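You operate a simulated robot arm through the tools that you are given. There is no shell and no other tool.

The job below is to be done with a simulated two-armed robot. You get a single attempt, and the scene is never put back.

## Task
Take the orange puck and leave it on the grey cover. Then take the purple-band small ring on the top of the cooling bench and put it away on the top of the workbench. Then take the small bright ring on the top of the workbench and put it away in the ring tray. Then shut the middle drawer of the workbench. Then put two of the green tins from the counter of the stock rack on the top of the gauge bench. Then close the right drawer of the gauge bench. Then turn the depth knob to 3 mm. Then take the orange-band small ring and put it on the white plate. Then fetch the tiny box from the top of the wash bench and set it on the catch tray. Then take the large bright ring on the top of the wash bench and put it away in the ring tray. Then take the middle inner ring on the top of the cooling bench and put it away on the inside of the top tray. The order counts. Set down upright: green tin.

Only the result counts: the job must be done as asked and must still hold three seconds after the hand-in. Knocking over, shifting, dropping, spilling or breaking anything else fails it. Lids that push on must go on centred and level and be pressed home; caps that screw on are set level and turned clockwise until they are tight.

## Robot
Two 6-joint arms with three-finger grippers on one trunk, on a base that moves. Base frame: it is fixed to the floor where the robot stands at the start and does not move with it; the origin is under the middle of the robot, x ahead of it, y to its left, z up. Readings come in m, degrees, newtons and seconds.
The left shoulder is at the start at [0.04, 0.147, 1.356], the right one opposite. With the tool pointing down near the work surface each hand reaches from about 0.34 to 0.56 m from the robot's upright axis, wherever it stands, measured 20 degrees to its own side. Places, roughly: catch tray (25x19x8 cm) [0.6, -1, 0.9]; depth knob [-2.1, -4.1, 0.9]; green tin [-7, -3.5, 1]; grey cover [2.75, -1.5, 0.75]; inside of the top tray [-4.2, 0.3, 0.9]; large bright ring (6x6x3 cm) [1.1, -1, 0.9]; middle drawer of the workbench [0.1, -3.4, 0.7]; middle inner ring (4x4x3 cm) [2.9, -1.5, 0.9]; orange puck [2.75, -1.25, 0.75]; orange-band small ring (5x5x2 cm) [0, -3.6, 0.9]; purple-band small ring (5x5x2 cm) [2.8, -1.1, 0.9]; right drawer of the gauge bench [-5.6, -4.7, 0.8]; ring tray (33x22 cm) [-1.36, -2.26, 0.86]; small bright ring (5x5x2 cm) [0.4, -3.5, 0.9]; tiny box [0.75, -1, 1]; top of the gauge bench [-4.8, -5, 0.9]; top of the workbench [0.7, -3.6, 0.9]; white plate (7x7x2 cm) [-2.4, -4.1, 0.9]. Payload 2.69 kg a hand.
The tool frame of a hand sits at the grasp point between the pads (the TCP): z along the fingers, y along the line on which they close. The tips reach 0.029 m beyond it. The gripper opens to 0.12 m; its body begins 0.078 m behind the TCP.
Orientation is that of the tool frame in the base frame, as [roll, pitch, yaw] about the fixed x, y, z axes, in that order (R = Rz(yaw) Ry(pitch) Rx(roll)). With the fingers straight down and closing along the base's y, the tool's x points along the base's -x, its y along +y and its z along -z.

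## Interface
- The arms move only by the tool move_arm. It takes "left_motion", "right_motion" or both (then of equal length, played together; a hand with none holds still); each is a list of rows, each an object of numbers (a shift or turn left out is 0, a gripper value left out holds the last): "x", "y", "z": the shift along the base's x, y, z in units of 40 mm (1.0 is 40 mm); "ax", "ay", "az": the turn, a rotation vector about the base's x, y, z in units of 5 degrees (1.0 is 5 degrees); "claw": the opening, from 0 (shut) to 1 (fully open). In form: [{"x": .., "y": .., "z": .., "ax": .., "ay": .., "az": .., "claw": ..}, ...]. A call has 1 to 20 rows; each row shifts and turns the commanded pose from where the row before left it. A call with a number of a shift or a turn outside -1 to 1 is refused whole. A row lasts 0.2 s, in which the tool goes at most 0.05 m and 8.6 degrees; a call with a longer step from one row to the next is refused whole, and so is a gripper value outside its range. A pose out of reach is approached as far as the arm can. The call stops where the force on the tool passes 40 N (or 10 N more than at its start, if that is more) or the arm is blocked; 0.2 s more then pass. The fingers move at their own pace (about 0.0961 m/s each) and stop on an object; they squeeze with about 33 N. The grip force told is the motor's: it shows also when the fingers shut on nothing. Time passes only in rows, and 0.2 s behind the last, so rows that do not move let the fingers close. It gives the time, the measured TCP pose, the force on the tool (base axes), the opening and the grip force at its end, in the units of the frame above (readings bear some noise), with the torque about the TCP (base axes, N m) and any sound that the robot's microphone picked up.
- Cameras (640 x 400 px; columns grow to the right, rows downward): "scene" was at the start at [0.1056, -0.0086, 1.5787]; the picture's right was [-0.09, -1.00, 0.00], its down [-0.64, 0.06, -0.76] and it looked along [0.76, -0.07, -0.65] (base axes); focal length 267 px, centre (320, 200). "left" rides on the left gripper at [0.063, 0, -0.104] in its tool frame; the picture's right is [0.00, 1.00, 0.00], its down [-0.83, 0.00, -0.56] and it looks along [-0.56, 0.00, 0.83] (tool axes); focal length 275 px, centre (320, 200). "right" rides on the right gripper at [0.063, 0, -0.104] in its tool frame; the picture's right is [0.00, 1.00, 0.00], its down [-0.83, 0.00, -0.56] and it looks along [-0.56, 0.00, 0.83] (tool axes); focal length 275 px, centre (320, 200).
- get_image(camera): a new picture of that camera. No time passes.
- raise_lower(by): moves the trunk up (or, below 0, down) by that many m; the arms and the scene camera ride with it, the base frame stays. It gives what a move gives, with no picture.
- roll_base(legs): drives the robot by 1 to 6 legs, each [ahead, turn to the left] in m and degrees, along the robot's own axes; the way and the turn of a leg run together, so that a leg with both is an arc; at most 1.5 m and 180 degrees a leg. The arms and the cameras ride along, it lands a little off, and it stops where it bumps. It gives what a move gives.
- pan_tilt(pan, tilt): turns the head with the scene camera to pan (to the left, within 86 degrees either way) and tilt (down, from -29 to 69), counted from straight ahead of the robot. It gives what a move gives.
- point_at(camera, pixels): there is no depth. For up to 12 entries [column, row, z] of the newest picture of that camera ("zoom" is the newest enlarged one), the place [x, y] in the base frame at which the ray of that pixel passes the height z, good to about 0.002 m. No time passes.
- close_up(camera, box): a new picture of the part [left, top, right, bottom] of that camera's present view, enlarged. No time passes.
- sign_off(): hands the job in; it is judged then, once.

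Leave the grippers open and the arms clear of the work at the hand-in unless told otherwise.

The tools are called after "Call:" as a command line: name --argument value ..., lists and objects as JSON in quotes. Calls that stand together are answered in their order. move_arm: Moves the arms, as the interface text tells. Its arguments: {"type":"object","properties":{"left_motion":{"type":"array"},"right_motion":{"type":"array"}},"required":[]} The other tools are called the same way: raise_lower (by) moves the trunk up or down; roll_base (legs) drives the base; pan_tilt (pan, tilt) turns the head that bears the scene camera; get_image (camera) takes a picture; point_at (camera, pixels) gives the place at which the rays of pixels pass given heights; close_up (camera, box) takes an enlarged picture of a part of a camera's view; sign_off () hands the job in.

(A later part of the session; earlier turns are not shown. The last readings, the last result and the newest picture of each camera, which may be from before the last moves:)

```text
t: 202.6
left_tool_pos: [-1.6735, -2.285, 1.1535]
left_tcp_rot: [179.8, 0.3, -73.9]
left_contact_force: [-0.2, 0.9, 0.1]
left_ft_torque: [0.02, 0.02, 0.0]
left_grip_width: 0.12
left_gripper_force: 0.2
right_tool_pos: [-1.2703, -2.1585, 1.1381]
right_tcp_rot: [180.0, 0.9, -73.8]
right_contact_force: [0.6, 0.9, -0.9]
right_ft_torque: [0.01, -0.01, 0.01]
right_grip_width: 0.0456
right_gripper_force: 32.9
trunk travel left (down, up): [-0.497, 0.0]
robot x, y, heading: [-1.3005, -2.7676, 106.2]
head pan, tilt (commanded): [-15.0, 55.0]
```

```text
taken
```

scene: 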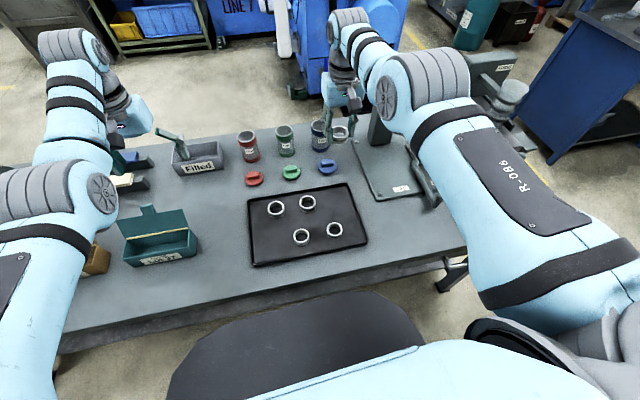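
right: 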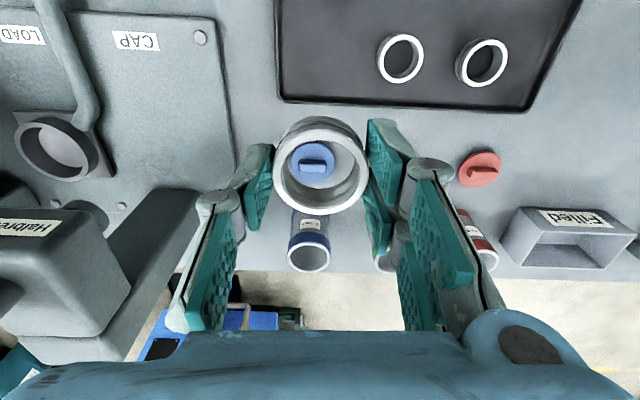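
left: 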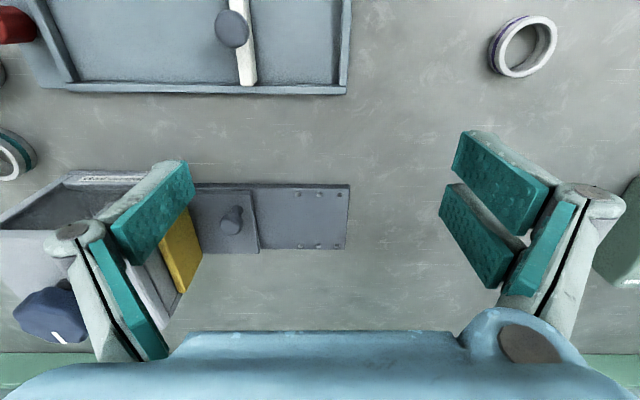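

I try turning the right tool by +90° up here.

Call:
move_arm --right_motion '[{"az": 1}, {"az": 1}, {"az": 1}, {"az": 1}, {"az": 1}, {"az": 1}, {"az": 1}, {"az": 1}, {"az": 1}, {"az": 1}, {"az": 1}, {"az": 1}, {"az": 1}, {"az": 1}, {"az": 1}, {"az": 1}, {"az": 1}, {"az": 1}]'

Call:
get_image --camera "right"

Call:
get_image --camera "scene"

```text
t: 206.4
left_tool_pos: [-1.6739, -2.2867, 1.1527]
left_tcp_rot: [179.7, 0.4, -73.8]
left_contact_force: [0.3, 0.3, 0.3]
left_ft_torque: [0.0, 0.01, -0.01]
left_grip_width: 0.1199
left_gripper_force: 0.1
right_tool_pos: [-1.2703, -2.1589, 1.1377]
right_tcp_rot: [-179.9, 1.0, 16.4]
right_contact_force: [-0.2, 0.6, 0.1]
right_ft_torque: [0.01, 0.0, 0.01]
right_grip_width: 0.0454
right_gripper_force: 32.2
trunk travel left (down, up): [-0.497, 0.0]
robot x, y, heading: [-1.2983, -2.7669, 106.3]
head pan, tilt (commanded): [-15.0, 55.0]
```

```text
taken
```

right: 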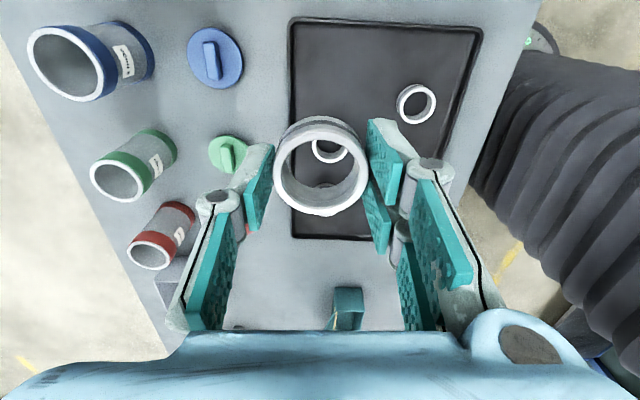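

```text
taken
```

scene: 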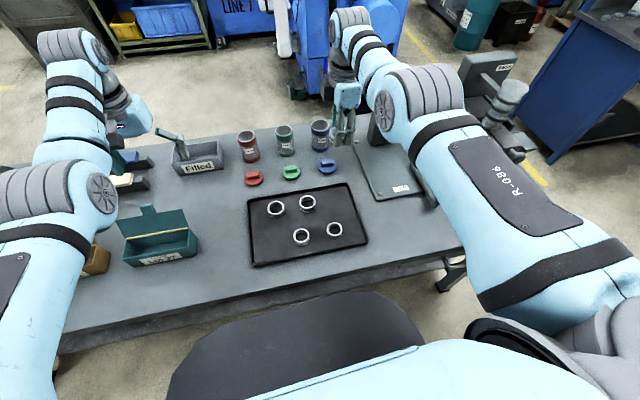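

The turn worked. I lower the right arm to about z=1.02, then check drift.

Call:
move_arm --right_motion '[{"z": -1}, {"z": -1}, {"z": -1}]'

Call:
get_image --camera "right"

Call:
get_image --camera "left"

```text
t: 207.2
left_tool_pos: [-1.6738, -2.2848, 1.153]
left_tcp_rot: [179.7, 0.5, -73.8]
left_contact_force: [-0.5, 0.1, -0.8]
left_ft_torque: [-0.01, 0.02, 0.02]
left_grip_width: 0.1199
left_gripper_force: 0.1
right_tool_pos: [-1.2669, -2.1758, 1.019]
right_tcp_rot: [-179.9, 1.0, 16.3]
right_contact_force: [-0.2, -0.3, -1.2]
right_ft_torque: [-0.01, -0.01, 0.01]
right_grip_width: 0.0459
right_gripper_force: 33.1
right hand out of reach, approached as far as the arm can: row 1, 2, 3
trunk travel left (down, up): [-0.497, 0.0]
robot x, y, heading: [-1.3007, -2.7663, 106.0]
head pan, tilt (commanded): [-15.0, 55.0]
```

```text
taken
```

right: 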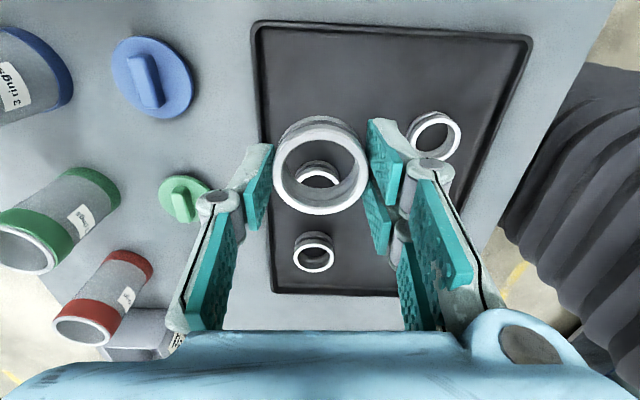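

```text
taken
```

left: 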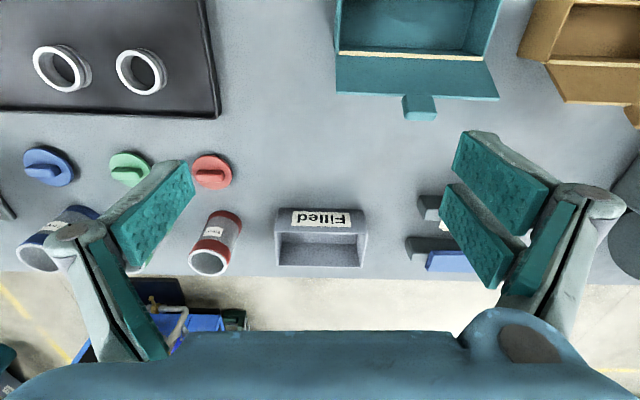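

I verify where the target spot appears in the right picture.

Call:
point_at --camera "right" --pixels '[[360, 60, 0.875], [360, 90, 0.875], [433, 133, 0.885], [318, 175, 0.885], [313, 258, 0.885], [258, 30, 0.872], [530, 42, 0.872], [270, 140, 0.872]]'

```text
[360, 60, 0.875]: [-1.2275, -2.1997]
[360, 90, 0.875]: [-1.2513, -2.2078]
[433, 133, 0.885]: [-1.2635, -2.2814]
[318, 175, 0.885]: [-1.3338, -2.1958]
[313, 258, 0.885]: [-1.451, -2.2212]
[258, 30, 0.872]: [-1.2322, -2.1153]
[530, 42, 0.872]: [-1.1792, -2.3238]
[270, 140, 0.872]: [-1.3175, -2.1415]
```

Target (−1.26,−2.196). I back the base 20 mm and lower the trunk 0.10.

Call:
roll_base --legs '[[-0.02, 0]]'

Call:
raise_lower --by -0.1

Call:
get_image --camera "right"

Call:
get_image --camera "left"

```text
t: 207.9
left_tool_pos: [-1.6685, -2.3015, 1.1498]
left_tcp_rot: [179.8, 0.1, -73.8]
left_contact_force: [0.0, 1.0, 0.6]
left_ft_torque: [-0.09, -0.04, -0.01]
left_grip_width: 0.1201
left_gripper_force: 0.1
right_tool_pos: [-1.2615, -2.1923, 1.0167]
right_tcp_rot: [179.9, 1.0, 16.2]
right_contact_force: [-0.7, 0.5, -1.5]
right_ft_torque: [-0.08, -0.01, -0.03]
right_grip_width: 0.0455
right_gripper_force: 33.1
trunk travel left (down, up): [-0.497, 0.0]
robot x, y, heading: [-1.2911, -2.7892, 106.2]
head pan, tilt (commanded): [-15.0, 55.0]
```

```text
t: 209.3
left_tool_pos: [-1.6697, -2.3044, 1.0529]
left_tcp_rot: [179.8, 0.4, -73.9]
left_contact_force: [0.5, 0.9, -0.3]
left_ft_torque: [0.02, 0.0, 0.0]
left_grip_width: 0.12
left_gripper_force: 0.1
right_tool_pos: [-1.2603, -2.1947, 0.9191]
right_tcp_rot: [-180.0, 1.0, 16.3]
right_contact_force: [-0.2, 0.4, -0.5]
right_ft_torque: [-0.01, 0.0, 0.01]
right_grip_width: 0.0453
right_gripper_force: 33.1
trunk travel left (down, up): [-0.397, 0.1]
robot x, y, heading: [-1.2953, -2.7869, 106.4]
head pan, tilt (commanded): [-15.0, 55.0]
```

```text
taken
```

right: 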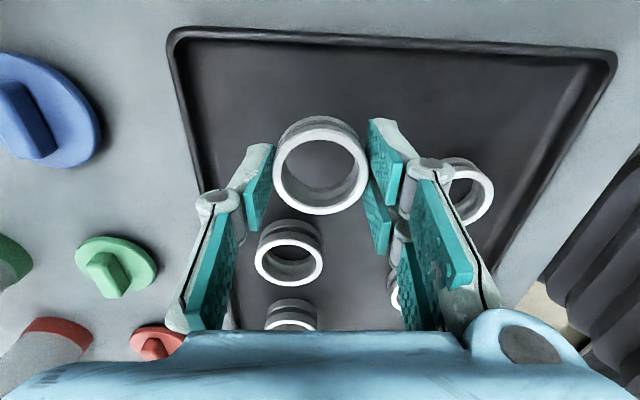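

```text
taken
```

left: 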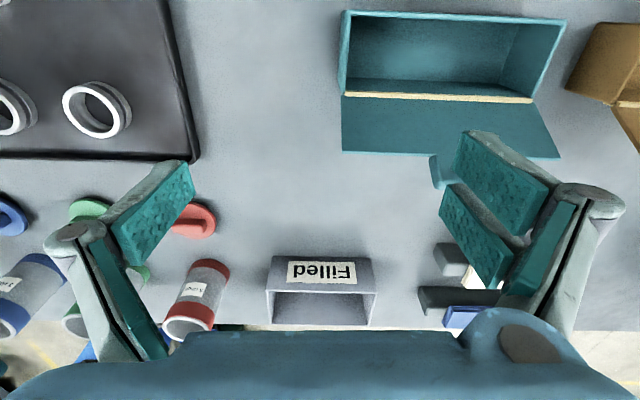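

The ring is over the free spot. I lift the left hand a bit for clearance and lower further in small steps.

Call:
move_arm --left_motion '[{"z": 0.8}]'

Call:
raise_lower --by -0.01

Call:
raise_lower --by -0.005

```text
t: 209.7
left_tool_pos: [-1.6681, -2.3065, 1.0849]
left_tcp_rot: [179.8, 0.5, -73.8]
left_contact_force: [-0.1, 0.2, 1.2]
left_ft_torque: [0.0, 0.02, -0.01]
left_grip_width: 0.1201
left_gripper_force: 0.2
right_tool_pos: [-1.2589, -2.1973, 0.9215]
right_tcp_rot: [-180.0, 1.0, 16.2]
right_contact_force: [0.2, 0.1, -0.7]
right_ft_torque: [0.0, 0.03, 0.02]
right_grip_width: 0.0456
right_gripper_force: 33.1
trunk travel left (down, up): [-0.397, 0.1]
robot x, y, heading: [-1.2952, -2.7887, 106.1]
head pan, tilt (commanded): [-15.0, 55.0]
```

```text
t: 210.3
left_tool_pos: [-1.6694, -2.3067, 1.0748]
left_tcp_rot: [179.8, 0.4, -73.8]
left_contact_force: [-0.2, -1.0, -0.7]
left_ft_torque: [-0.02, -0.01, -0.02]
left_grip_width: 0.12
left_gripper_force: 0.1
right_tool_pos: [-1.2604, -2.1963, 0.9098]
right_tcp_rot: [-179.9, 1.1, 16.2]
right_contact_force: [-0.2, 0.1, -1.1]
right_ft_torque: [-0.02, -0.01, 0.0]
right_grip_width: 0.0452
right_gripper_force: 33.2
trunk travel left (down, up): [-0.387, 0.11]
robot x, y, heading: [-1.2947, -2.7891, 106.4]
head pan, tilt (commanded): [-15.0, 55.0]
```

```text
t: 210.8
left_tool_pos: [-1.6689, -2.3046, 1.0688]
left_tcp_rot: [179.8, 0.4, -73.9]
left_contact_force: [0.5, 0.0, 0.1]
left_ft_torque: [0.02, -0.01, 0.01]
left_grip_width: 0.1201
left_gripper_force: 0.0
right_tool_pos: [-1.2598, -2.1952, 0.9044]
right_tcp_rot: [-179.9, 0.9, 16.2]
right_contact_force: [-0.1, -0.5, -1.7]
right_ft_torque: [0.0, 0.05, 0.01]
right_grip_width: 0.0454
right_gripper_force: 33.1
trunk travel left (down, up): [-0.382, 0.115]
robot x, y, heading: [-1.2945, -2.7847, 106.5]
head pan, tilt (commanded): [-15.0, 55.0]
```

No contact yet at z=0.904; I continue in 4 mm steps.

Call:
raise_lower --by -0.004

Call:
raise_lower --by -0.004

Call:
raise_lower --by -0.003

```text
t: 211.3
left_tool_pos: [-1.6695, -2.3044, 1.0649]
left_tcp_rot: [179.8, 0.4, -73.8]
left_contact_force: [-0.3, -0.8, 0.3]
left_ft_torque: [0.0, 0.0, -0.01]
left_grip_width: 0.12
left_gripper_force: 0.0
right_tool_pos: [-1.2598, -2.1957, 0.9007]
right_tcp_rot: [-180.0, 1.0, 16.2]
right_contact_force: [-1.0, -0.8, -0.6]
right_ft_torque: [0.0, -0.02, 0.02]
right_grip_width: 0.0458
right_gripper_force: 33.0
trunk travel left (down, up): [-0.378, 0.119]
robot x, y, heading: [-1.2927, -2.7853, 106.2]
head pan, tilt (commanded): [-15.0, 55.0]
```

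```text
t: 211.9
left_tool_pos: [-1.6691, -2.3057, 1.0609]
left_tcp_rot: [179.7, 0.5, -73.8]
left_contact_force: [-0.3, 0.2, 0.2]
left_ft_torque: [-0.01, -0.02, 0.02]
left_grip_width: 0.1203
left_gripper_force: 0.1
right_tool_pos: [-1.2597, -2.1958, 0.8964]
right_tcp_rot: [-179.8, 1.0, 16.1]
right_contact_force: [-0.1, -0.9, -1.2]
right_ft_torque: [-0.01, -0.03, 0.04]
right_grip_width: 0.0457
right_gripper_force: 33.5
trunk travel left (down, up): [-0.374, 0.123]
robot x, y, heading: [-1.2964, -2.7855, 106.5]
head pan, tilt (commanded): [-15.0, 55.0]
```

```text
t: 212.4
left_tool_pos: [-1.6688, -2.3059, 1.0591]
left_tcp_rot: [179.8, 0.4, -73.9]
left_contact_force: [-0.8, 0.4, 0.2]
left_ft_torque: [-0.05, -0.02, 0.0]
left_grip_width: 0.1201
left_gripper_force: 0.0
right_tool_pos: [-1.2612, -2.1954, 0.894]
right_tcp_rot: [-179.9, 1.0, 16.2]
right_contact_force: [0.0, 0.4, -0.9]
right_ft_torque: [0.01, 0.04, 0.04]
right_grip_width: 0.0455
right_gripper_force: 33.4
trunk travel left (down, up): [-0.371, 0.126]
robot x, y, heading: [-1.2896, -2.7867, 106.5]
head pan, tilt (commanded): [-15.0, 55.0]
```

Continue lowering gently.

Call:
raise_lower --by -0.003

Call:
raise_lower --by -0.003

Call:
raise_lower --by -0.003

Call:
get_image --camera "right"

```text
t: 212.9
left_tool_pos: [-1.6682, -2.305, 1.0557]
left_tcp_rot: [179.8, 0.4, -73.8]
left_contact_force: [-0.3, -0.5, 0.6]
left_ft_torque: [-0.01, 0.03, -0.01]
left_grip_width: 0.1199
left_gripper_force: 0.1
right_tool_pos: [-1.2603, -2.1951, 0.8912]
right_tcp_rot: [-179.9, 1.0, 16.3]
right_contact_force: [-0.2, -0.6, -0.9]
right_ft_torque: [-0.03, -0.01, -0.01]
right_grip_width: 0.0456
right_gripper_force: 33.0
trunk travel left (down, up): [-0.368, 0.129]
robot x, y, heading: [-1.2945, -2.7853, 106.3]
head pan, tilt (commanded): [-15.0, 55.0]
```

```text
t: 213.4
left_tool_pos: [-1.6684, -2.305, 1.0521]
left_tcp_rot: [179.7, 0.4, -73.8]
left_contact_force: [0.1, 0.3, -0.3]
left_ft_torque: [0.0, 0.04, 0.0]
left_grip_width: 0.1199
left_gripper_force: 0.0
right_tool_pos: [-1.2608, -2.1966, 0.8878]
right_tcp_rot: [-179.9, 1.0, 16.2]
right_contact_force: [-0.4, -0.5, -0.9]
right_ft_torque: [-0.01, 0.03, -0.04]
right_grip_width: 0.0457
right_gripper_force: 33.4
trunk travel left (down, up): [-0.365, 0.132]
robot x, y, heading: [-1.2943, -2.7877, 106.3]
head pan, tilt (commanded): [-15.0, 55.0]
```

```text
t: 213.9
left_tool_pos: [-1.6685, -2.3071, 1.0506]
left_tcp_rot: [179.8, 0.5, -73.8]
left_contact_force: [-0.5, 0.5, -0.6]
left_ft_torque: [-0.02, 0.01, -0.01]
left_grip_width: 0.1199
left_gripper_force: 0.1
right_tool_pos: [-1.26, -2.1958, 0.8877]
right_tcp_rot: [-179.7, 1.0, 16.2]
right_contact_force: [1.6, 3.0, 17.9]
right_ft_torque: [0.01, 0.09, 0.02]
right_grip_width: 0.0456
right_gripper_force: 33.2
trunk travel left (down, up): [-0.362, 0.135]
robot x, y, heading: [-1.292, -2.788, 106.3]
head pan, tilt (commanded): [-15.0, 55.0]
```

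```text
taken
```

right: 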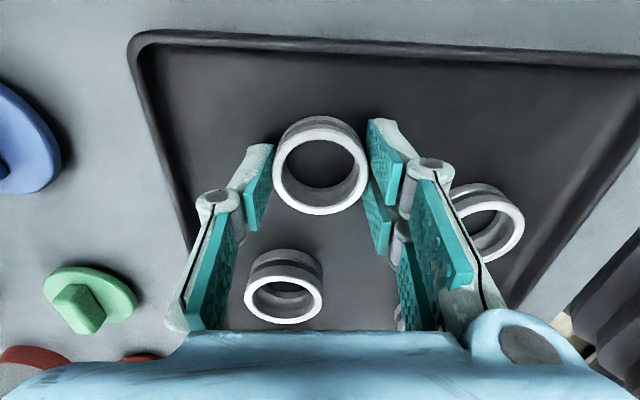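

Contact: the ring rests in the tray. I open just enough (claw 0.48), then raise.

Call:
move_arm --right_motion '[{"claw": 0.48}, {"claw": 0.48}]'

Call:
raise_lower --by 0.05

Call:
get_image --camera "right"

```text
t: 214.5
left_tool_pos: [-1.6691, -2.3053, 1.0499]
left_tcp_rot: [179.8, 0.5, -73.7]
left_contact_force: [-0.1, -0.8, 0.5]
left_ft_torque: [-0.01, 0.04, -0.01]
left_grip_width: 0.1199
left_gripper_force: 0.1
right_tool_pos: [-1.2612, -2.1962, 0.8853]
right_tcp_rot: [-179.9, 1.1, 16.2]
right_contact_force: [0.5, 0.3, 0.1]
right_ft_torque: [-0.02, -0.03, 0.01]
right_grip_width: 0.0574
right_gripper_force: 0.0
trunk travel left (down, up): [-0.362, 0.135]
robot x, y, heading: [-1.2906, -2.787, 106.3]
head pan, tilt (commanded): [-15.0, 55.0]
```

```text
t: 215.5
left_tool_pos: [-1.6688, -2.3057, 1.1006]
left_tcp_rot: [179.9, 0.4, -73.8]
left_contact_force: [-0.6, 0.2, -0.6]
left_ft_torque: [0.02, 0.01, 0.0]
left_grip_width: 0.1198
left_gripper_force: 0.0
right_tool_pos: [-1.2606, -2.1952, 0.936]
right_tcp_rot: [-179.9, 1.0, 16.2]
right_contact_force: [0.1, -0.2, -0.5]
right_ft_torque: [-0.05, -0.01, 0.03]
right_grip_width: 0.0575
right_gripper_force: 0.1
trunk travel left (down, up): [-0.412, 0.085]
robot x, y, heading: [-1.299, -2.7864, 106.1]
head pan, tilt (commanded): [-15.0, 55.0]
```

```text
taken
```

right: 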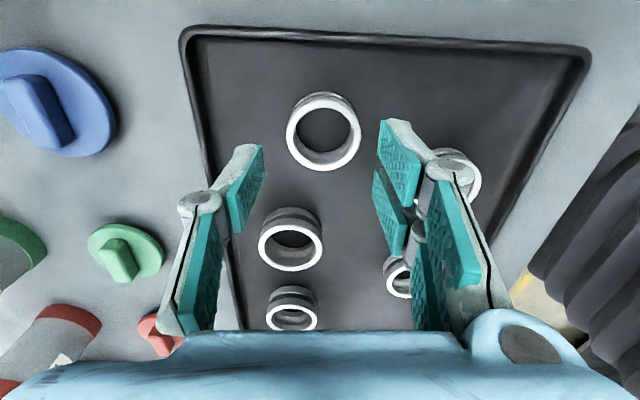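

The small bright ring stands in the tray. I raise the trunk fully, turn the right tool back by −90°, and back off.

Call:
raise_lower --by 0.085

Call:
move_arm --right_motion '[{"z": 0.9}, {"z": 0.9, "x": -0.05, "y": 0.15}, {"z": 0.9, "x": -0.05, "y": 0.15}]'

Call:
roll_base --legs '[[-0.2, 0]]'

Call:
move_arm --right_motion '[{"az": -1}, {"az": -1}, {"az": -1}, {"az": -1}, {"az": -1}, {"az": -1}, {"az": -1}, {"az": -1}, {"az": -1}, {"az": -1}, {"az": -1}, {"az": -1}, {"az": -1}, {"az": -1}, {"az": -1}, {"az": -1}, {"az": -1}, {"az": -1}]'

Call:
get_image --camera "scene"

```text
t: 216.7
left_tool_pos: [-1.6695, -2.3059, 1.1864]
left_tcp_rot: [179.9, 0.4, -73.8]
left_contact_force: [0.3, -0.7, 0.1]
left_ft_torque: [0.01, 0.0, 0.04]
left_grip_width: 0.1201
left_gripper_force: 0.0
right_tool_pos: [-1.2595, -2.1964, 1.0202]
right_tcp_rot: [-179.8, 0.9, 16.2]
right_contact_force: [-0.8, 0.3, -0.6]
right_ft_torque: [-0.02, -0.03, 0.02]
right_grip_width: 0.0579
right_gripper_force: 0.1
trunk travel left (down, up): [-0.497, 0.0]
robot x, y, heading: [-1.2941, -2.7874, 106.5]
head pan, tilt (commanded): [-15.0, 55.0]
```

```text
t: 217.5
left_tool_pos: [-1.6695, -2.3064, 1.1852]
left_tcp_rot: [179.9, 0.3, -73.7]
left_contact_force: [0.3, -0.4, 0.1]
left_ft_torque: [-0.03, 0.01, 0.02]
left_grip_width: 0.1203
left_gripper_force: 0.0
right_tool_pos: [-1.2656, -2.1813, 1.129]
right_tcp_rot: [-179.9, 1.1, 16.2]
right_contact_force: [-0.1, -0.4, 0.2]
right_ft_torque: [0.03, 0.02, -0.02]
right_grip_width: 0.0579
right_gripper_force: 0.1
right hand out of reach, approached as far as the arm can: row 1, 3
trunk travel left (down, up): [-0.497, 0.0]
robot x, y, heading: [-1.2958, -2.7871, 106.4]
head pan, tilt (commanded): [-15.0, 55.0]
```

```text
t: 219.1
left_tool_pos: [-1.6138, -2.4952, 1.1842]
left_tcp_rot: [179.8, 0.2, -73.8]
left_contact_force: [-0.2, 0.6, 0.0]
left_ft_torque: [-0.02, -0.01, -0.01]
left_grip_width: 0.1201
left_gripper_force: 0.0
right_tool_pos: [-1.2123, -2.3715, 1.1263]
right_tcp_rot: [179.9, 1.0, 16.2]
right_contact_force: [-0.6, 0.5, -0.3]
right_ft_torque: [-0.04, -0.02, 0.0]
right_grip_width: 0.0578
right_gripper_force: 0.1
trunk travel left (down, up): [-0.497, 0.0]
robot x, y, heading: [-1.2379, -2.9812, 106.2]
head pan, tilt (commanded): [-15.0, 55.0]
```

```text
t: 222.9
left_tool_pos: [-1.6138, -2.4989, 1.1847]
left_tcp_rot: [179.7, 0.2, -73.8]
left_contact_force: [0.6, 1.0, 0.1]
left_ft_torque: [0.03, 0.03, 0.02]
left_grip_width: 0.1199
left_gripper_force: 0.0
right_tool_pos: [-1.2093, -2.3747, 1.1281]
right_tcp_rot: [-179.9, 1.0, -73.9]
right_contact_force: [0.1, 0.0, -0.5]
right_ft_torque: [0.02, 0.01, 0.01]
right_grip_width: 0.0575
right_gripper_force: 0.0
trunk travel left (down, up): [-0.497, 0.0]
robot x, y, heading: [-1.2377, -2.9832, 106.3]
head pan, tilt (commanded): [-15.0, 55.0]
```

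```text
taken
```

scene: 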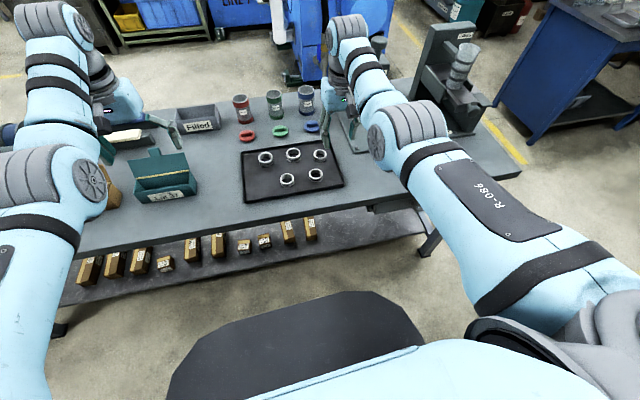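

Five rings now in the tray. I drive back to the workbench drawer: turn to 15°, go 1.3 m, turn to −75°.

Call:
roll_base --legs '[[0, -91.3], [1.3, 0], [0, -90]]'

Call:
pan_tilt --pan 0 --tilt 50

Call:
get_image --camera "scene"

```text
t: 237.1
left_tool_pos: [0.3889, -3.1358, 1.1854]
left_tcp_rot: [179.9, 0.4, 105.0]
left_contact_force: [-0.1, -0.4, 0.0]
left_ft_torque: [-0.01, -0.02, 0.0]
left_grip_width: 0.12
left_gripper_force: 0.0
right_tool_pos: [-0.0165, -3.2492, 1.1284]
right_tcp_rot: [-179.9, 0.9, 104.9]
right_contact_force: [-0.6, -0.8, -0.5]
right_ft_torque: [-0.01, 0.03, 0.01]
right_grip_width: 0.0577
right_gripper_force: 0.0
trunk travel left (down, up): [-0.497, 0.0]
robot x, y, heading: [0.0263, -2.6469, -74.9]
head pan, tilt (commanded): [-15.0, 55.0]
```

```text
t: 237.9
left_tool_pos: [0.3888, -3.1349, 1.1855]
left_tcp_rot: [179.7, 0.4, 105.0]
left_contact_force: [0.4, -0.3, 0.0]
left_ft_torque: [0.01, 0.01, 0.02]
left_grip_width: 0.1201
left_gripper_force: 0.2
right_tool_pos: [-0.0167, -3.2502, 1.1294]
right_tcp_rot: [-179.9, 1.1, 104.9]
right_contact_force: [-0.6, -0.5, 0.4]
right_ft_torque: [0.02, 0.0, 0.0]
right_grip_width: 0.0574
right_gripper_force: 0.0
trunk travel left (down, up): [-0.497, 0.0]
robot x, y, heading: [0.0259, -2.6433, -75.0]
head pan, tilt (commanded): [0.0, 50.0]
```

```text
taken
```

scene: 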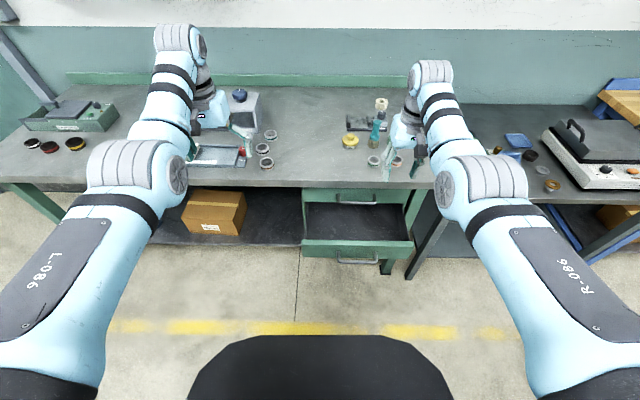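

The drawer is straight ahead at columns 302–413. I take the right camera's view to triangulate its height.

Call:
get_image --camera "right"

Call:
close_up --camera "scene" --box '[280, 170, 440, 280]'

```text
taken
```

right: 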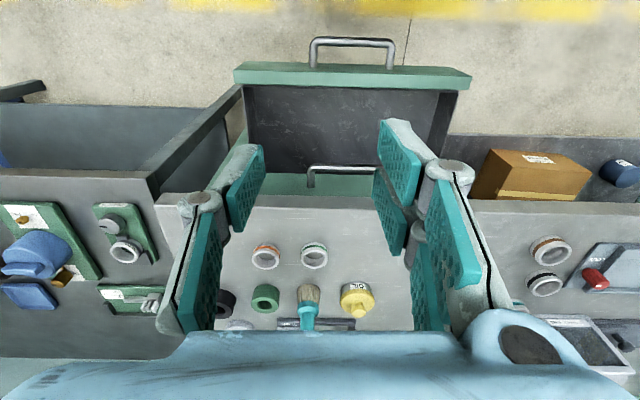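

```text
3.64 times, centred on (360, 225) of scene
```

zoom: 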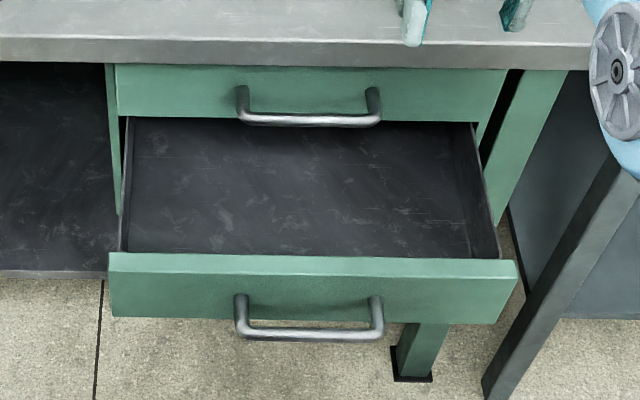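

I triangulate the handle bar's middle: zoom (309,333) and right cam (352,42), plus panel corners.

Call:
point_at --camera "zoom" --pixels '[[309, 333, 0.62], [309, 333, 0.66], [309, 333, 0.7], [309, 333, 0.74], [109, 255, 0.7], [109, 255, 0.74], [515, 263, 0.7], [515, 263, 0.74], [310, 120, 0.8], [310, 55, 0.86]]'

Call:
point_at --camera "right" --pixels '[[352, 42, 0.62], [352, 42, 0.66], [352, 42, 0.7], [352, 42, 0.74], [470, 83, 0.7], [470, 83, 0.74], [235, 78, 0.7], [235, 78, 0.74]]'

```text
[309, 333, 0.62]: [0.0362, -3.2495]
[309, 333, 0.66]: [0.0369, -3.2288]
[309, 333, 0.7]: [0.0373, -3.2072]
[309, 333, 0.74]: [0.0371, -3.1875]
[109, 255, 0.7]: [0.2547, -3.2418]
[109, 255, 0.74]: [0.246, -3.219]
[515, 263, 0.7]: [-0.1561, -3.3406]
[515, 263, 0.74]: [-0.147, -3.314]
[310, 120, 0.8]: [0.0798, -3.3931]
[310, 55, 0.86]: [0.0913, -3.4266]
```

```text
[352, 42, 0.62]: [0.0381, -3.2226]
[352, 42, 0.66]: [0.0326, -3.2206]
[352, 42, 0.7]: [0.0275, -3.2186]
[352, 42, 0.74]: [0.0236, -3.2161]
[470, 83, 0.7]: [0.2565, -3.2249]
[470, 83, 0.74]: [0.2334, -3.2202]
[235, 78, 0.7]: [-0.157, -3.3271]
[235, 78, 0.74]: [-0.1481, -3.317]
```

The handle bar is at (0.034,−3.219, z≈0.675) and must travel ~0.18 m inward. I back up 0.2 m, tuck the left hand lower and closer, close the right hand and tilt it 30° forward for pushing.

Call:
roll_base --legs '[[-0.2, 0]]'

Call:
move_arm --left_motion '[{"x": -0.13, "y": 0.48, "z": -0.85}, {"x": -0.13, "y": 0.48, "z": -0.85}, {"x": -0.13, "y": 0.48, "z": -0.85}, {"x": -0.13, "y": 0.48, "z": -0.85}, {"x": -0.13, "y": 0.48, "z": -0.85}, {}, {}, {}]' --right_motion '[{"claw": 0, "z": -0.8}, {"z": -0.8}, {"ax": -0.966, "ay": -0.259, "z": -0.3}, {"ax": -0.966, "ay": -0.259, "z": -0.3}, {"ax": -0.966, "ay": -0.259, "z": -0.3}, {"ax": -0.966, "ay": -0.259, "z": -0.3}, {"ax": -0.966, "ay": -0.259}, {"ax": -0.966, "ay": -0.259}]'

Call:
get_image --camera "right"

Call:
get_image --camera "scene"

```text
t: 239.5
left_tool_pos: [0.3372, -2.9437, 1.1836]
left_tcp_rot: [179.8, 0.2, 105.1]
left_contact_force: [-0.4, 0.3, -0.7]
left_ft_torque: [0.05, -0.02, -0.02]
left_grip_width: 0.12
left_gripper_force: 0.0
right_tool_pos: [-0.0686, -3.058, 1.1278]
right_tcp_rot: [-180.0, 0.8, 105.0]
right_contact_force: [0.1, 0.0, -0.4]
right_ft_torque: [0.01, 0.05, 0.02]
right_grip_width: 0.0575
right_gripper_force: 0.1
trunk travel left (down, up): [-0.497, 0.0]
robot x, y, heading: [-0.0273, -2.4516, -75.1]
head pan, tilt (commanded): [0.0, 50.0]
```

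```text
t: 241.3
left_tool_pos: [0.314, -2.8555, 1.0109]
left_tcp_rot: [179.8, 0.4, 105.0]
left_contact_force: [-0.1, 0.5, 0.1]
left_ft_torque: [-0.01, -0.04, 0.01]
left_grip_width: 0.1201
left_gripper_force: 0.0
left hand out of reach, approached as far as the arm can: row 1, 2
right_tool_pos: [-0.0463, -3.1309, 0.9951]
right_tcp_rot: [-179.8, 31.0, 104.8]
right_contact_force: [-0.4, 0.1, -0.2]
right_ft_torque: [0.01, 0.0, -0.02]
right_grip_width: 0.0
right_gripper_force: 28.3
right hand out of reach, approached as far as the arm can: row 3, 4, 5, 6, 7, 8
trunk travel left (down, up): [-0.497, 0.0]
robot x, y, heading: [-0.0294, -2.4521, -74.9]
head pan, tilt (commanded): [0.0, 50.0]
```

```text
taken
```

right: 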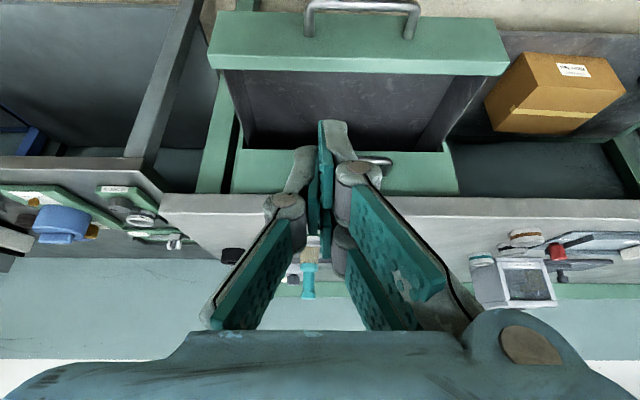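

```text
taken
```

scene: 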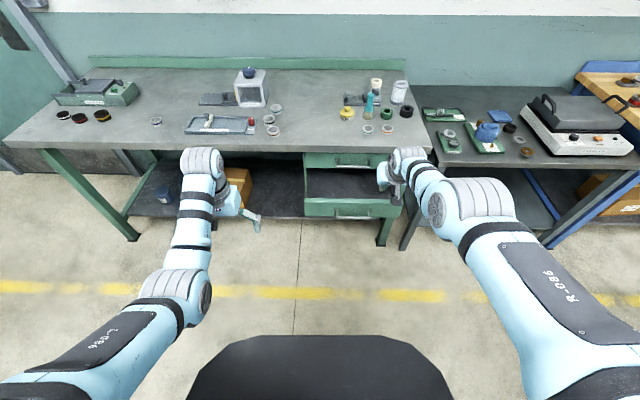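

The right hand is tilted 31° with closed fingers. I shift it 40 mm left to the handle's middle and lower the trunk 0.305.

Call:
move_arm --right_motion '[{"x": 0.6, "y": 0.16}, {"x": 0.6, "y": 0.16}]'

Call:
raise_lower --by -0.3

Call:
get_image --camera "right"

Call:
get_image --camera "scene"

```text
t: 241.9
left_tool_pos: [0.3166, -2.8556, 1.0089]
left_tcp_rot: [180.0, 0.5, 105.1]
left_contact_force: [0.4, -0.1, -0.4]
left_ft_torque: [0.03, 0.0, -0.03]
left_grip_width: 0.12
left_gripper_force: 0.0
right_tool_pos: [0.0017, -3.1156, 0.9954]
right_tcp_rot: [-179.8, 31.2, 105.0]
right_contact_force: [0.4, 0.4, 0.3]
right_ft_torque: [-0.05, 0.03, 0.0]
right_grip_width: 0.0
right_gripper_force: 28.5
trunk travel left (down, up): [-0.497, 0.0]
robot x, y, heading: [-0.0281, -2.4489, -74.9]
head pan, tilt (commanded): [0.0, 50.0]
```

```text
t: 244.9
left_tool_pos: [0.3143, -2.8561, 0.7112]
left_tcp_rot: [179.8, 0.4, 105.1]
left_contact_force: [0.3, -0.1, 0.0]
left_ft_torque: [0.01, -0.01, -0.02]
left_grip_width: 0.1201
left_gripper_force: 0.1
right_tool_pos: [0.002, -3.1153, 0.6966]
right_tcp_rot: [-179.9, 31.0, 104.9]
right_contact_force: [-0.1, -0.5, 0.2]
right_ft_torque: [0.03, 0.03, 0.01]
right_grip_width: 0.0
right_gripper_force: 28.1
trunk travel left (down, up): [-0.197, 0.3]
robot x, y, heading: [-0.0293, -2.448, -75.1]
head pan, tilt (commanded): [0.0, 50.0]
```

```text
taken
```

right: 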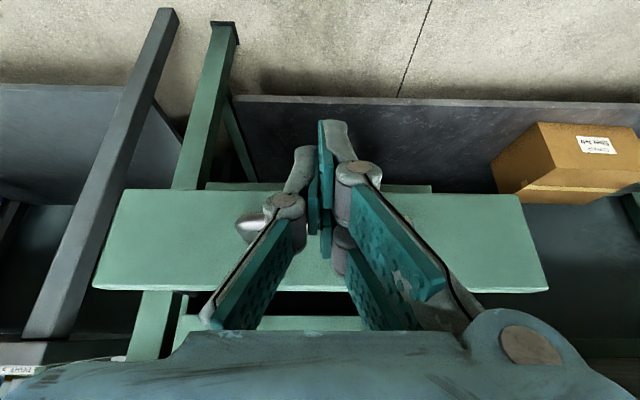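

```text
taken
```

scene: 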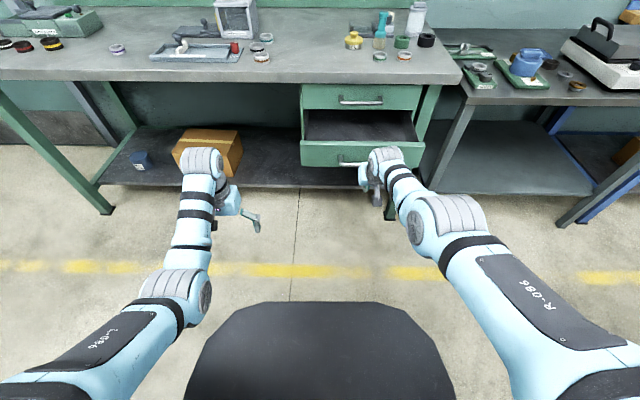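

The closed fingers point at the handle's middle. I drive forward 0.12 m and check contact.

Call:
roll_base --legs '[[0.12, 0]]'

Call:
get_image --camera "right"

Call:
get_image --camera "scene"

```text
t: 246.2
left_tool_pos: [0.3463, -2.9711, 0.7112]
left_tcp_rot: [179.8, 0.5, 105.0]
left_contact_force: [-0.8, 0.8, 0.0]
left_ft_torque: [0.03, -0.02, 0.0]
left_grip_width: 0.1201
left_gripper_force: 0.0
right_tool_pos: [0.0341, -3.2308, 0.6959]
right_tcp_rot: [-179.8, 31.0, 105.0]
right_contact_force: [0.4, -0.4, 0.4]
right_ft_torque: [0.0, 0.04, 0.0]
right_grip_width: 0.0
right_gripper_force: 28.4
trunk travel left (down, up): [-0.197, 0.3]
robot x, y, heading: [0.0004, -2.5644, -75.0]
head pan, tilt (commanded): [0.0, 50.0]
```

```text
taken
```

right: 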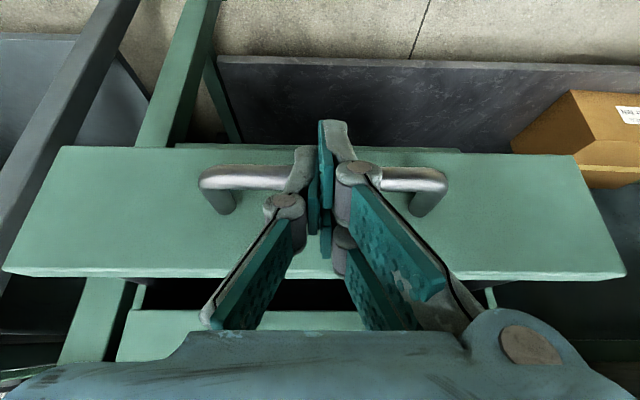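

```text
taken
```

scene: 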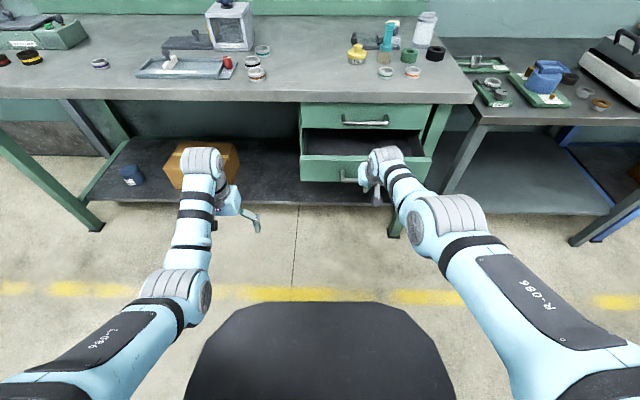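

No contact yet; fingers are just above the handle bar and will push the panel face. I continue 0.06 m.

Call:
roll_base --legs '[[0.06, 0]]'

Call:
get_image --camera "right"

```text
t: 247.1
left_tool_pos: [0.3635, -3.0273, 0.7109]
left_tcp_rot: [179.8, 0.6, 105.2]
left_contact_force: [0.1, -1.7, -0.2]
left_ft_torque: [0.01, -0.02, 0.04]
left_grip_width: 0.12
left_gripper_force: 0.2
right_tool_pos: [0.0514, -3.2893, 0.696]
right_tcp_rot: [-180.0, 30.8, 105.2]
right_contact_force: [-0.5, -0.2, 0.0]
right_ft_torque: [0.01, -0.01, -0.02]
right_grip_width: 0.0002
right_gripper_force: 28.3
trunk travel left (down, up): [-0.197, 0.3]
robot x, y, heading: [0.0176, -2.6229, -74.9]
head pan, tilt (commanded): [0.0, 50.0]
```

```text
taken
```

right: 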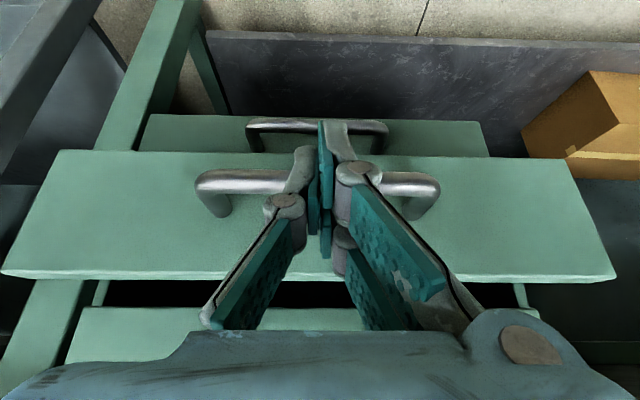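

The drawer is moving with the hand (handle stays at the same picture place). I push on 0.10 m.

Call:
roll_base --legs '[[0.09, 0]]'

Call:
get_image --camera "right"

Call:
get_image --camera "scene"

```text
t: 248.2
left_tool_pos: [0.3884, -3.1154, 0.7122]
left_tcp_rot: [179.8, 0.4, 105.3]
left_contact_force: [-0.3, -1.0, -0.1]
left_ft_torque: [0.01, -0.04, 0.02]
left_grip_width: 0.1199
left_gripper_force: 0.0
right_tool_pos: [0.0755, -3.3759, 0.6936]
right_tcp_rot: [-179.9, 30.6, 105.3]
right_contact_force: [-1.1, -1.2, -0.3]
right_ft_torque: [-0.01, 0.03, -0.01]
right_grip_width: 0.0
right_gripper_force: 29.0
trunk travel left (down, up): [-0.197, 0.3]
robot x, y, heading: [0.044, -2.7117, -74.6]
head pan, tilt (commanded): [0.0, 50.0]
```

```text
taken
```

right: 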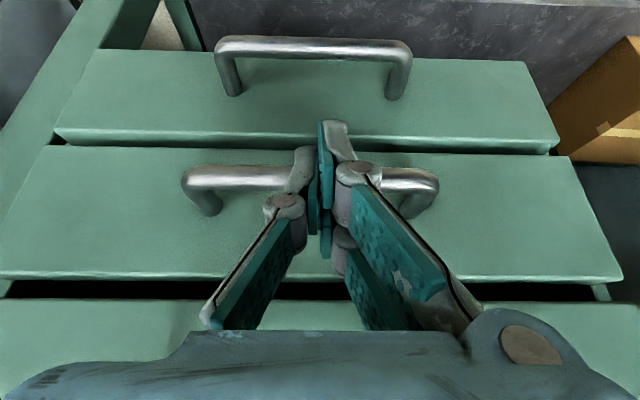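

```text
taken
```

scene: 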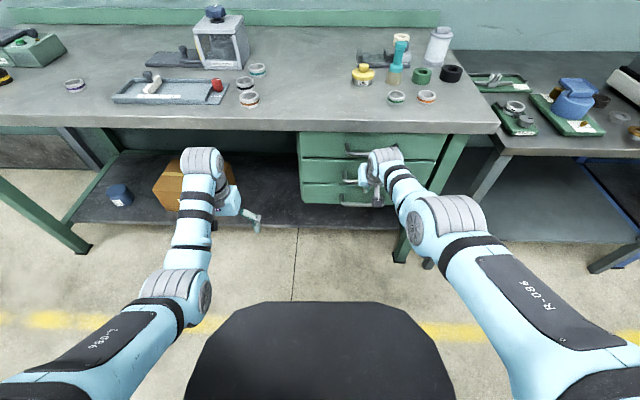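

Nearly closed: about 2 cm remain. I push a further 0.02 m.

Call:
roll_base --legs '[[0.02, 0]]'

Call:
get_image --camera "right"

```text
t: 249.1
left_tool_pos: [0.3912, -3.124, 0.7124]
left_tcp_rot: [180.0, 0.8, 105.3]
left_contact_force: [0.4, 0.1, -0.5]
left_ft_torque: [0.01, 0.02, 0.0]
left_grip_width: 0.1202
left_gripper_force: 0.1
right_tool_pos: [0.0789, -3.384, 0.6972]
right_tcp_rot: [-179.8, 30.4, 105.4]
right_contact_force: [-3.6, 15.7, 14.3]
right_ft_torque: [0.05, 0.05, 0.02]
right_grip_width: 0.0059
right_gripper_force: 28.6
trunk travel left (down, up): [-0.197, 0.3]
robot x, y, heading: [0.0474, -2.721, -74.9]
head pan, tilt (commanded): [0.0, 50.0]
stopped in leg 1: the force on the tool passed its limit at 79 N (the readings are from after the stop); the commanded pose is now the measured one
```

```text
taken
```

right: 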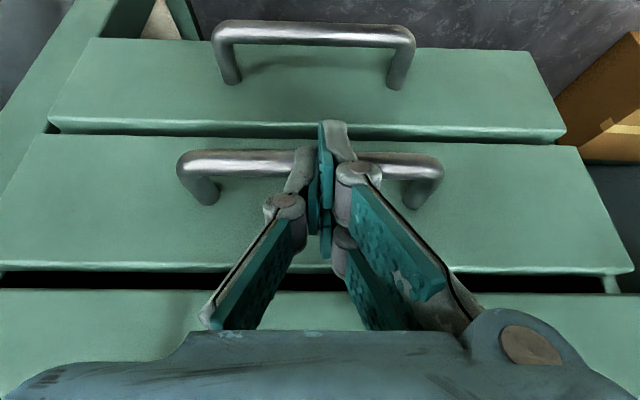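

The force limit stopped me; the drawer may be home. I back off 0.15 m to inspect.

Call:
roll_base --legs '[[-0.15, 0]]'

Call:
get_image --camera "right"

Call:
close_up --camera "scene" --box '[260, 80, 460, 220]'

```text
t: 250.4
left_tool_pos: [0.351, -2.9841, 0.7106]
left_tcp_rot: [179.8, 0.4, 105.2]
left_contact_force: [0.2, -0.1, 0.2]
left_ft_torque: [-0.02, 0.03, 0.0]
left_grip_width: 0.1199
left_gripper_force: 0.0
right_tool_pos: [0.0376, -3.2428, 0.6943]
right_tcp_rot: [-179.8, 30.2, 105.2]
right_contact_force: [-1.0, 0.4, 0.2]
right_ft_torque: [-0.01, 0.0, 0.01]
right_grip_width: 0.0001
right_gripper_force: 28.5
trunk travel left (down, up): [-0.197, 0.3]
robot x, y, heading: [0.0037, -2.5804, -74.7]
head pan, tilt (commanded): [0.0, 50.0]
```

```text
taken
```

right: 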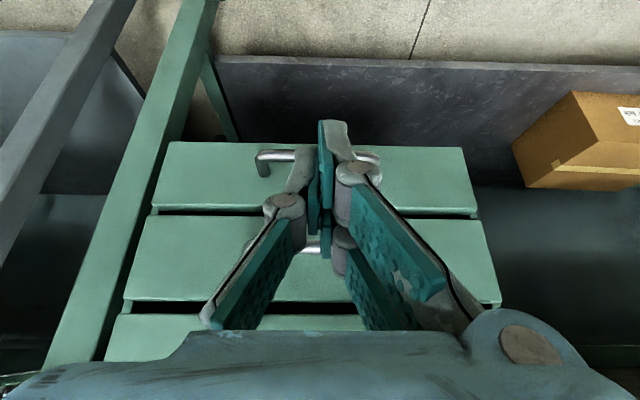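

```text
2.86 times, centred on (360, 150) of scene
```

zoom: 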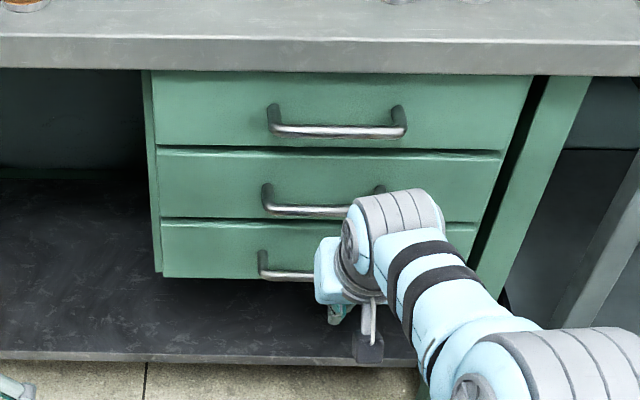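

It looks flush with the others. I raise the trunk and untilt the right hand, then measure the handles' positions to be sure it is fully shut.

Call:
raise_lower --by 0.3

Call:
move_arm --right_motion '[{"ax": 0.966, "ay": 0.259}, {"ax": 0.966, "ay": 0.259}, {"ax": 0.966, "ay": 0.259}, {"ax": 0.966, "ay": 0.259}, {"ax": 0.966, "ay": 0.259}, {"ax": 0.966, "ay": 0.259, "claw": 1}, {"z": 0.5}, {"z": 0.5}]'

Call:
get_image --camera "right"

Call:
get_image --camera "scene"

```text
t: 253.4
left_tool_pos: [0.3516, -2.9827, 1.0095]
left_tcp_rot: [179.9, 0.5, 105.1]
left_contact_force: [-0.7, -0.6, -0.5]
left_ft_torque: [0.0, 0.01, -0.04]
left_grip_width: 0.12
left_gripper_force: 0.1
right_tool_pos: [0.0387, -3.2419, 0.9922]
right_tcp_rot: [-179.8, 30.2, 105.2]
right_contact_force: [0.2, -0.3, -0.2]
right_ft_torque: [-0.02, 0.02, 0.02]
right_grip_width: 0.0
right_gripper_force: 28.4
trunk travel left (down, up): [-0.497, 0.0]
robot x, y, heading: [0.0061, -2.5797, -74.9]
head pan, tilt (commanded): [0.0, 50.0]
```

```text
t: 255.2
left_tool_pos: [0.3506, -2.984, 1.0096]
left_tcp_rot: [179.8, 0.5, 105.1]
left_contact_force: [-0.8, 0.2, -0.4]
left_ft_torque: [-0.04, 0.0, -0.01]
left_grip_width: 0.1198
left_gripper_force: 0.1
right_tool_pos: [-0.0018, -3.1564, 1.0571]
right_tcp_rot: [180.0, 0.2, 105.1]
right_contact_force: [-0.2, 0.4, 0.3]
right_ft_torque: [0.03, -0.03, 0.01]
right_grip_width: 0.12
right_gripper_force: 0.0
right hand out of reach, approached as far as the arm can: row 1, 2, 3, 4, 5, 6
trunk travel left (down, up): [-0.497, 0.0]
robot x, y, heading: [0.006, -2.5791, -74.8]
head pan, tilt (commanded): [0.0, 50.0]
```

```text
taken
```

right: 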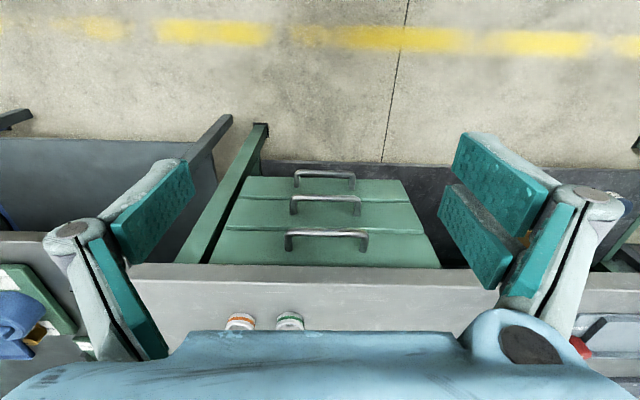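

```text
taken
```

scene: 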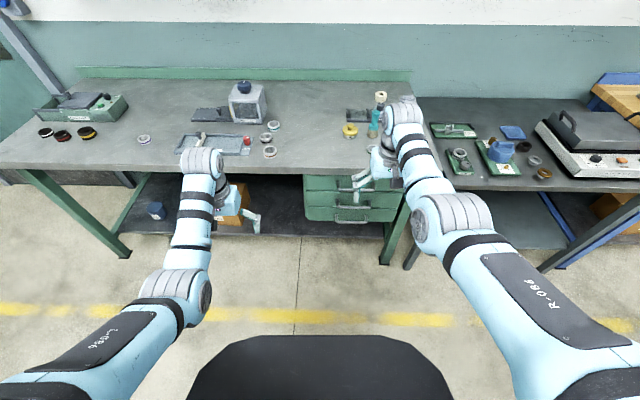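

All three fronts look in line. A close-up to check for any step.

Call:
close_up --camera "right" --box '[190, 150, 460, 290]'

Call:
point_at --camera "right" --pixels '[[327, 238, 0.8], [327, 198, 0.69], [325, 173, 0.58], [327, 232, 0.8], [327, 232, 0.82], [327, 198, 0.67]]'

```text
2.37 times, centred on (325, 220) of right
```

zoom: 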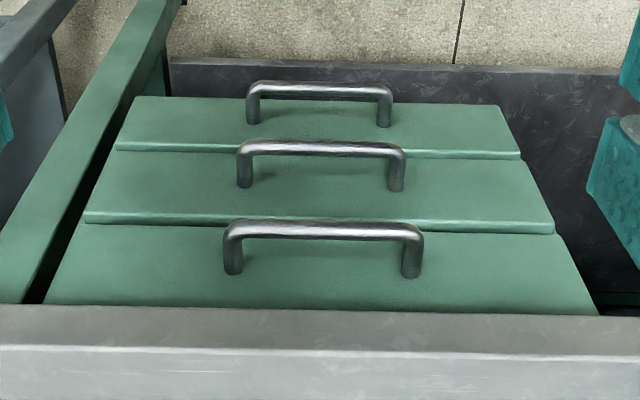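

```text
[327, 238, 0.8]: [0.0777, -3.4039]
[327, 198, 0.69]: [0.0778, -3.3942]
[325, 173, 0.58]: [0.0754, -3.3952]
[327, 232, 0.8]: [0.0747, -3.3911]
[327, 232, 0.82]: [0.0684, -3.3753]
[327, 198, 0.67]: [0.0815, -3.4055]
```

The side edges form straight lines, so the middle drawer is fully shut. Next: the green tins at the stock rack in the far west. I drive down the aisle (heading −160° then −165°) with looks.

Call:
roll_base --legs '[[0, -85], [1.5, 0], [0, -5]]'

Call:
pan_tilt --pan 0 --tilt 20

Call:
get_image --camera "scene"

```text
t: 266.7
left_tool_pos: [-1.7805, -3.459, 1.009]
left_tcp_rot: [179.8, 0.5, 15.5]
left_contact_force: [-1.6, 0.2, 0.3]
left_ft_torque: [0.01, 0.01, -0.01]
left_grip_width: 0.12
left_gripper_force: 0.1
right_tool_pos: [-1.9548, -3.1075, 1.0575]
right_tcp_rot: [-179.9, 0.4, 15.5]
right_contact_force: [-0.4, 0.3, -0.2]
right_ft_torque: [0.02, 0.0, -0.02]
right_grip_width: 0.1198
right_gripper_force: 0.0
trunk travel left (down, up): [-0.497, 0.0]
robot x, y, heading: [-1.3799, -3.1146, -164.3]
head pan, tilt (commanded): [0.0, 50.0]
```

```text
t: 267.6
left_tool_pos: [-1.7811, -3.4571, 1.0107]
left_tcp_rot: [179.9, 0.4, 15.5]
left_contact_force: [0.2, 0.5, -0.3]
left_ft_torque: [-0.04, -0.02, 0.0]
left_grip_width: 0.1198
left_gripper_force: 0.1
right_tool_pos: [-1.9558, -3.1045, 1.0559]
right_tcp_rot: [-179.9, 0.2, 15.5]
right_contact_force: [0.9, -0.3, 0.4]
right_ft_torque: [-0.02, 0.0, 0.0]
right_grip_width: 0.1199
right_gripper_force: 0.2
trunk travel left (down, up): [-0.497, 0.0]
robot x, y, heading: [-1.3793, -3.1142, -164.6]
head pan, tilt (commanded): [0.0, 20.0]
```

```text
taken
```

scene: 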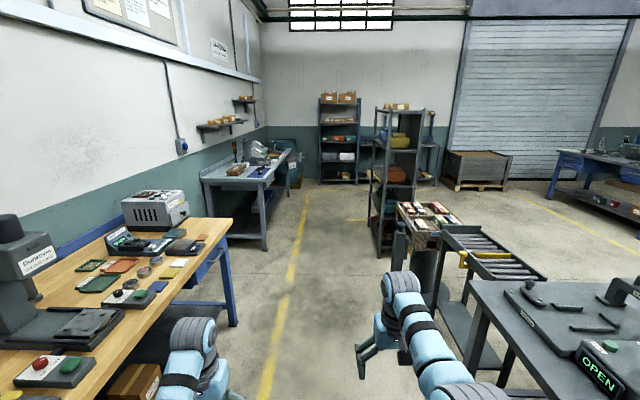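

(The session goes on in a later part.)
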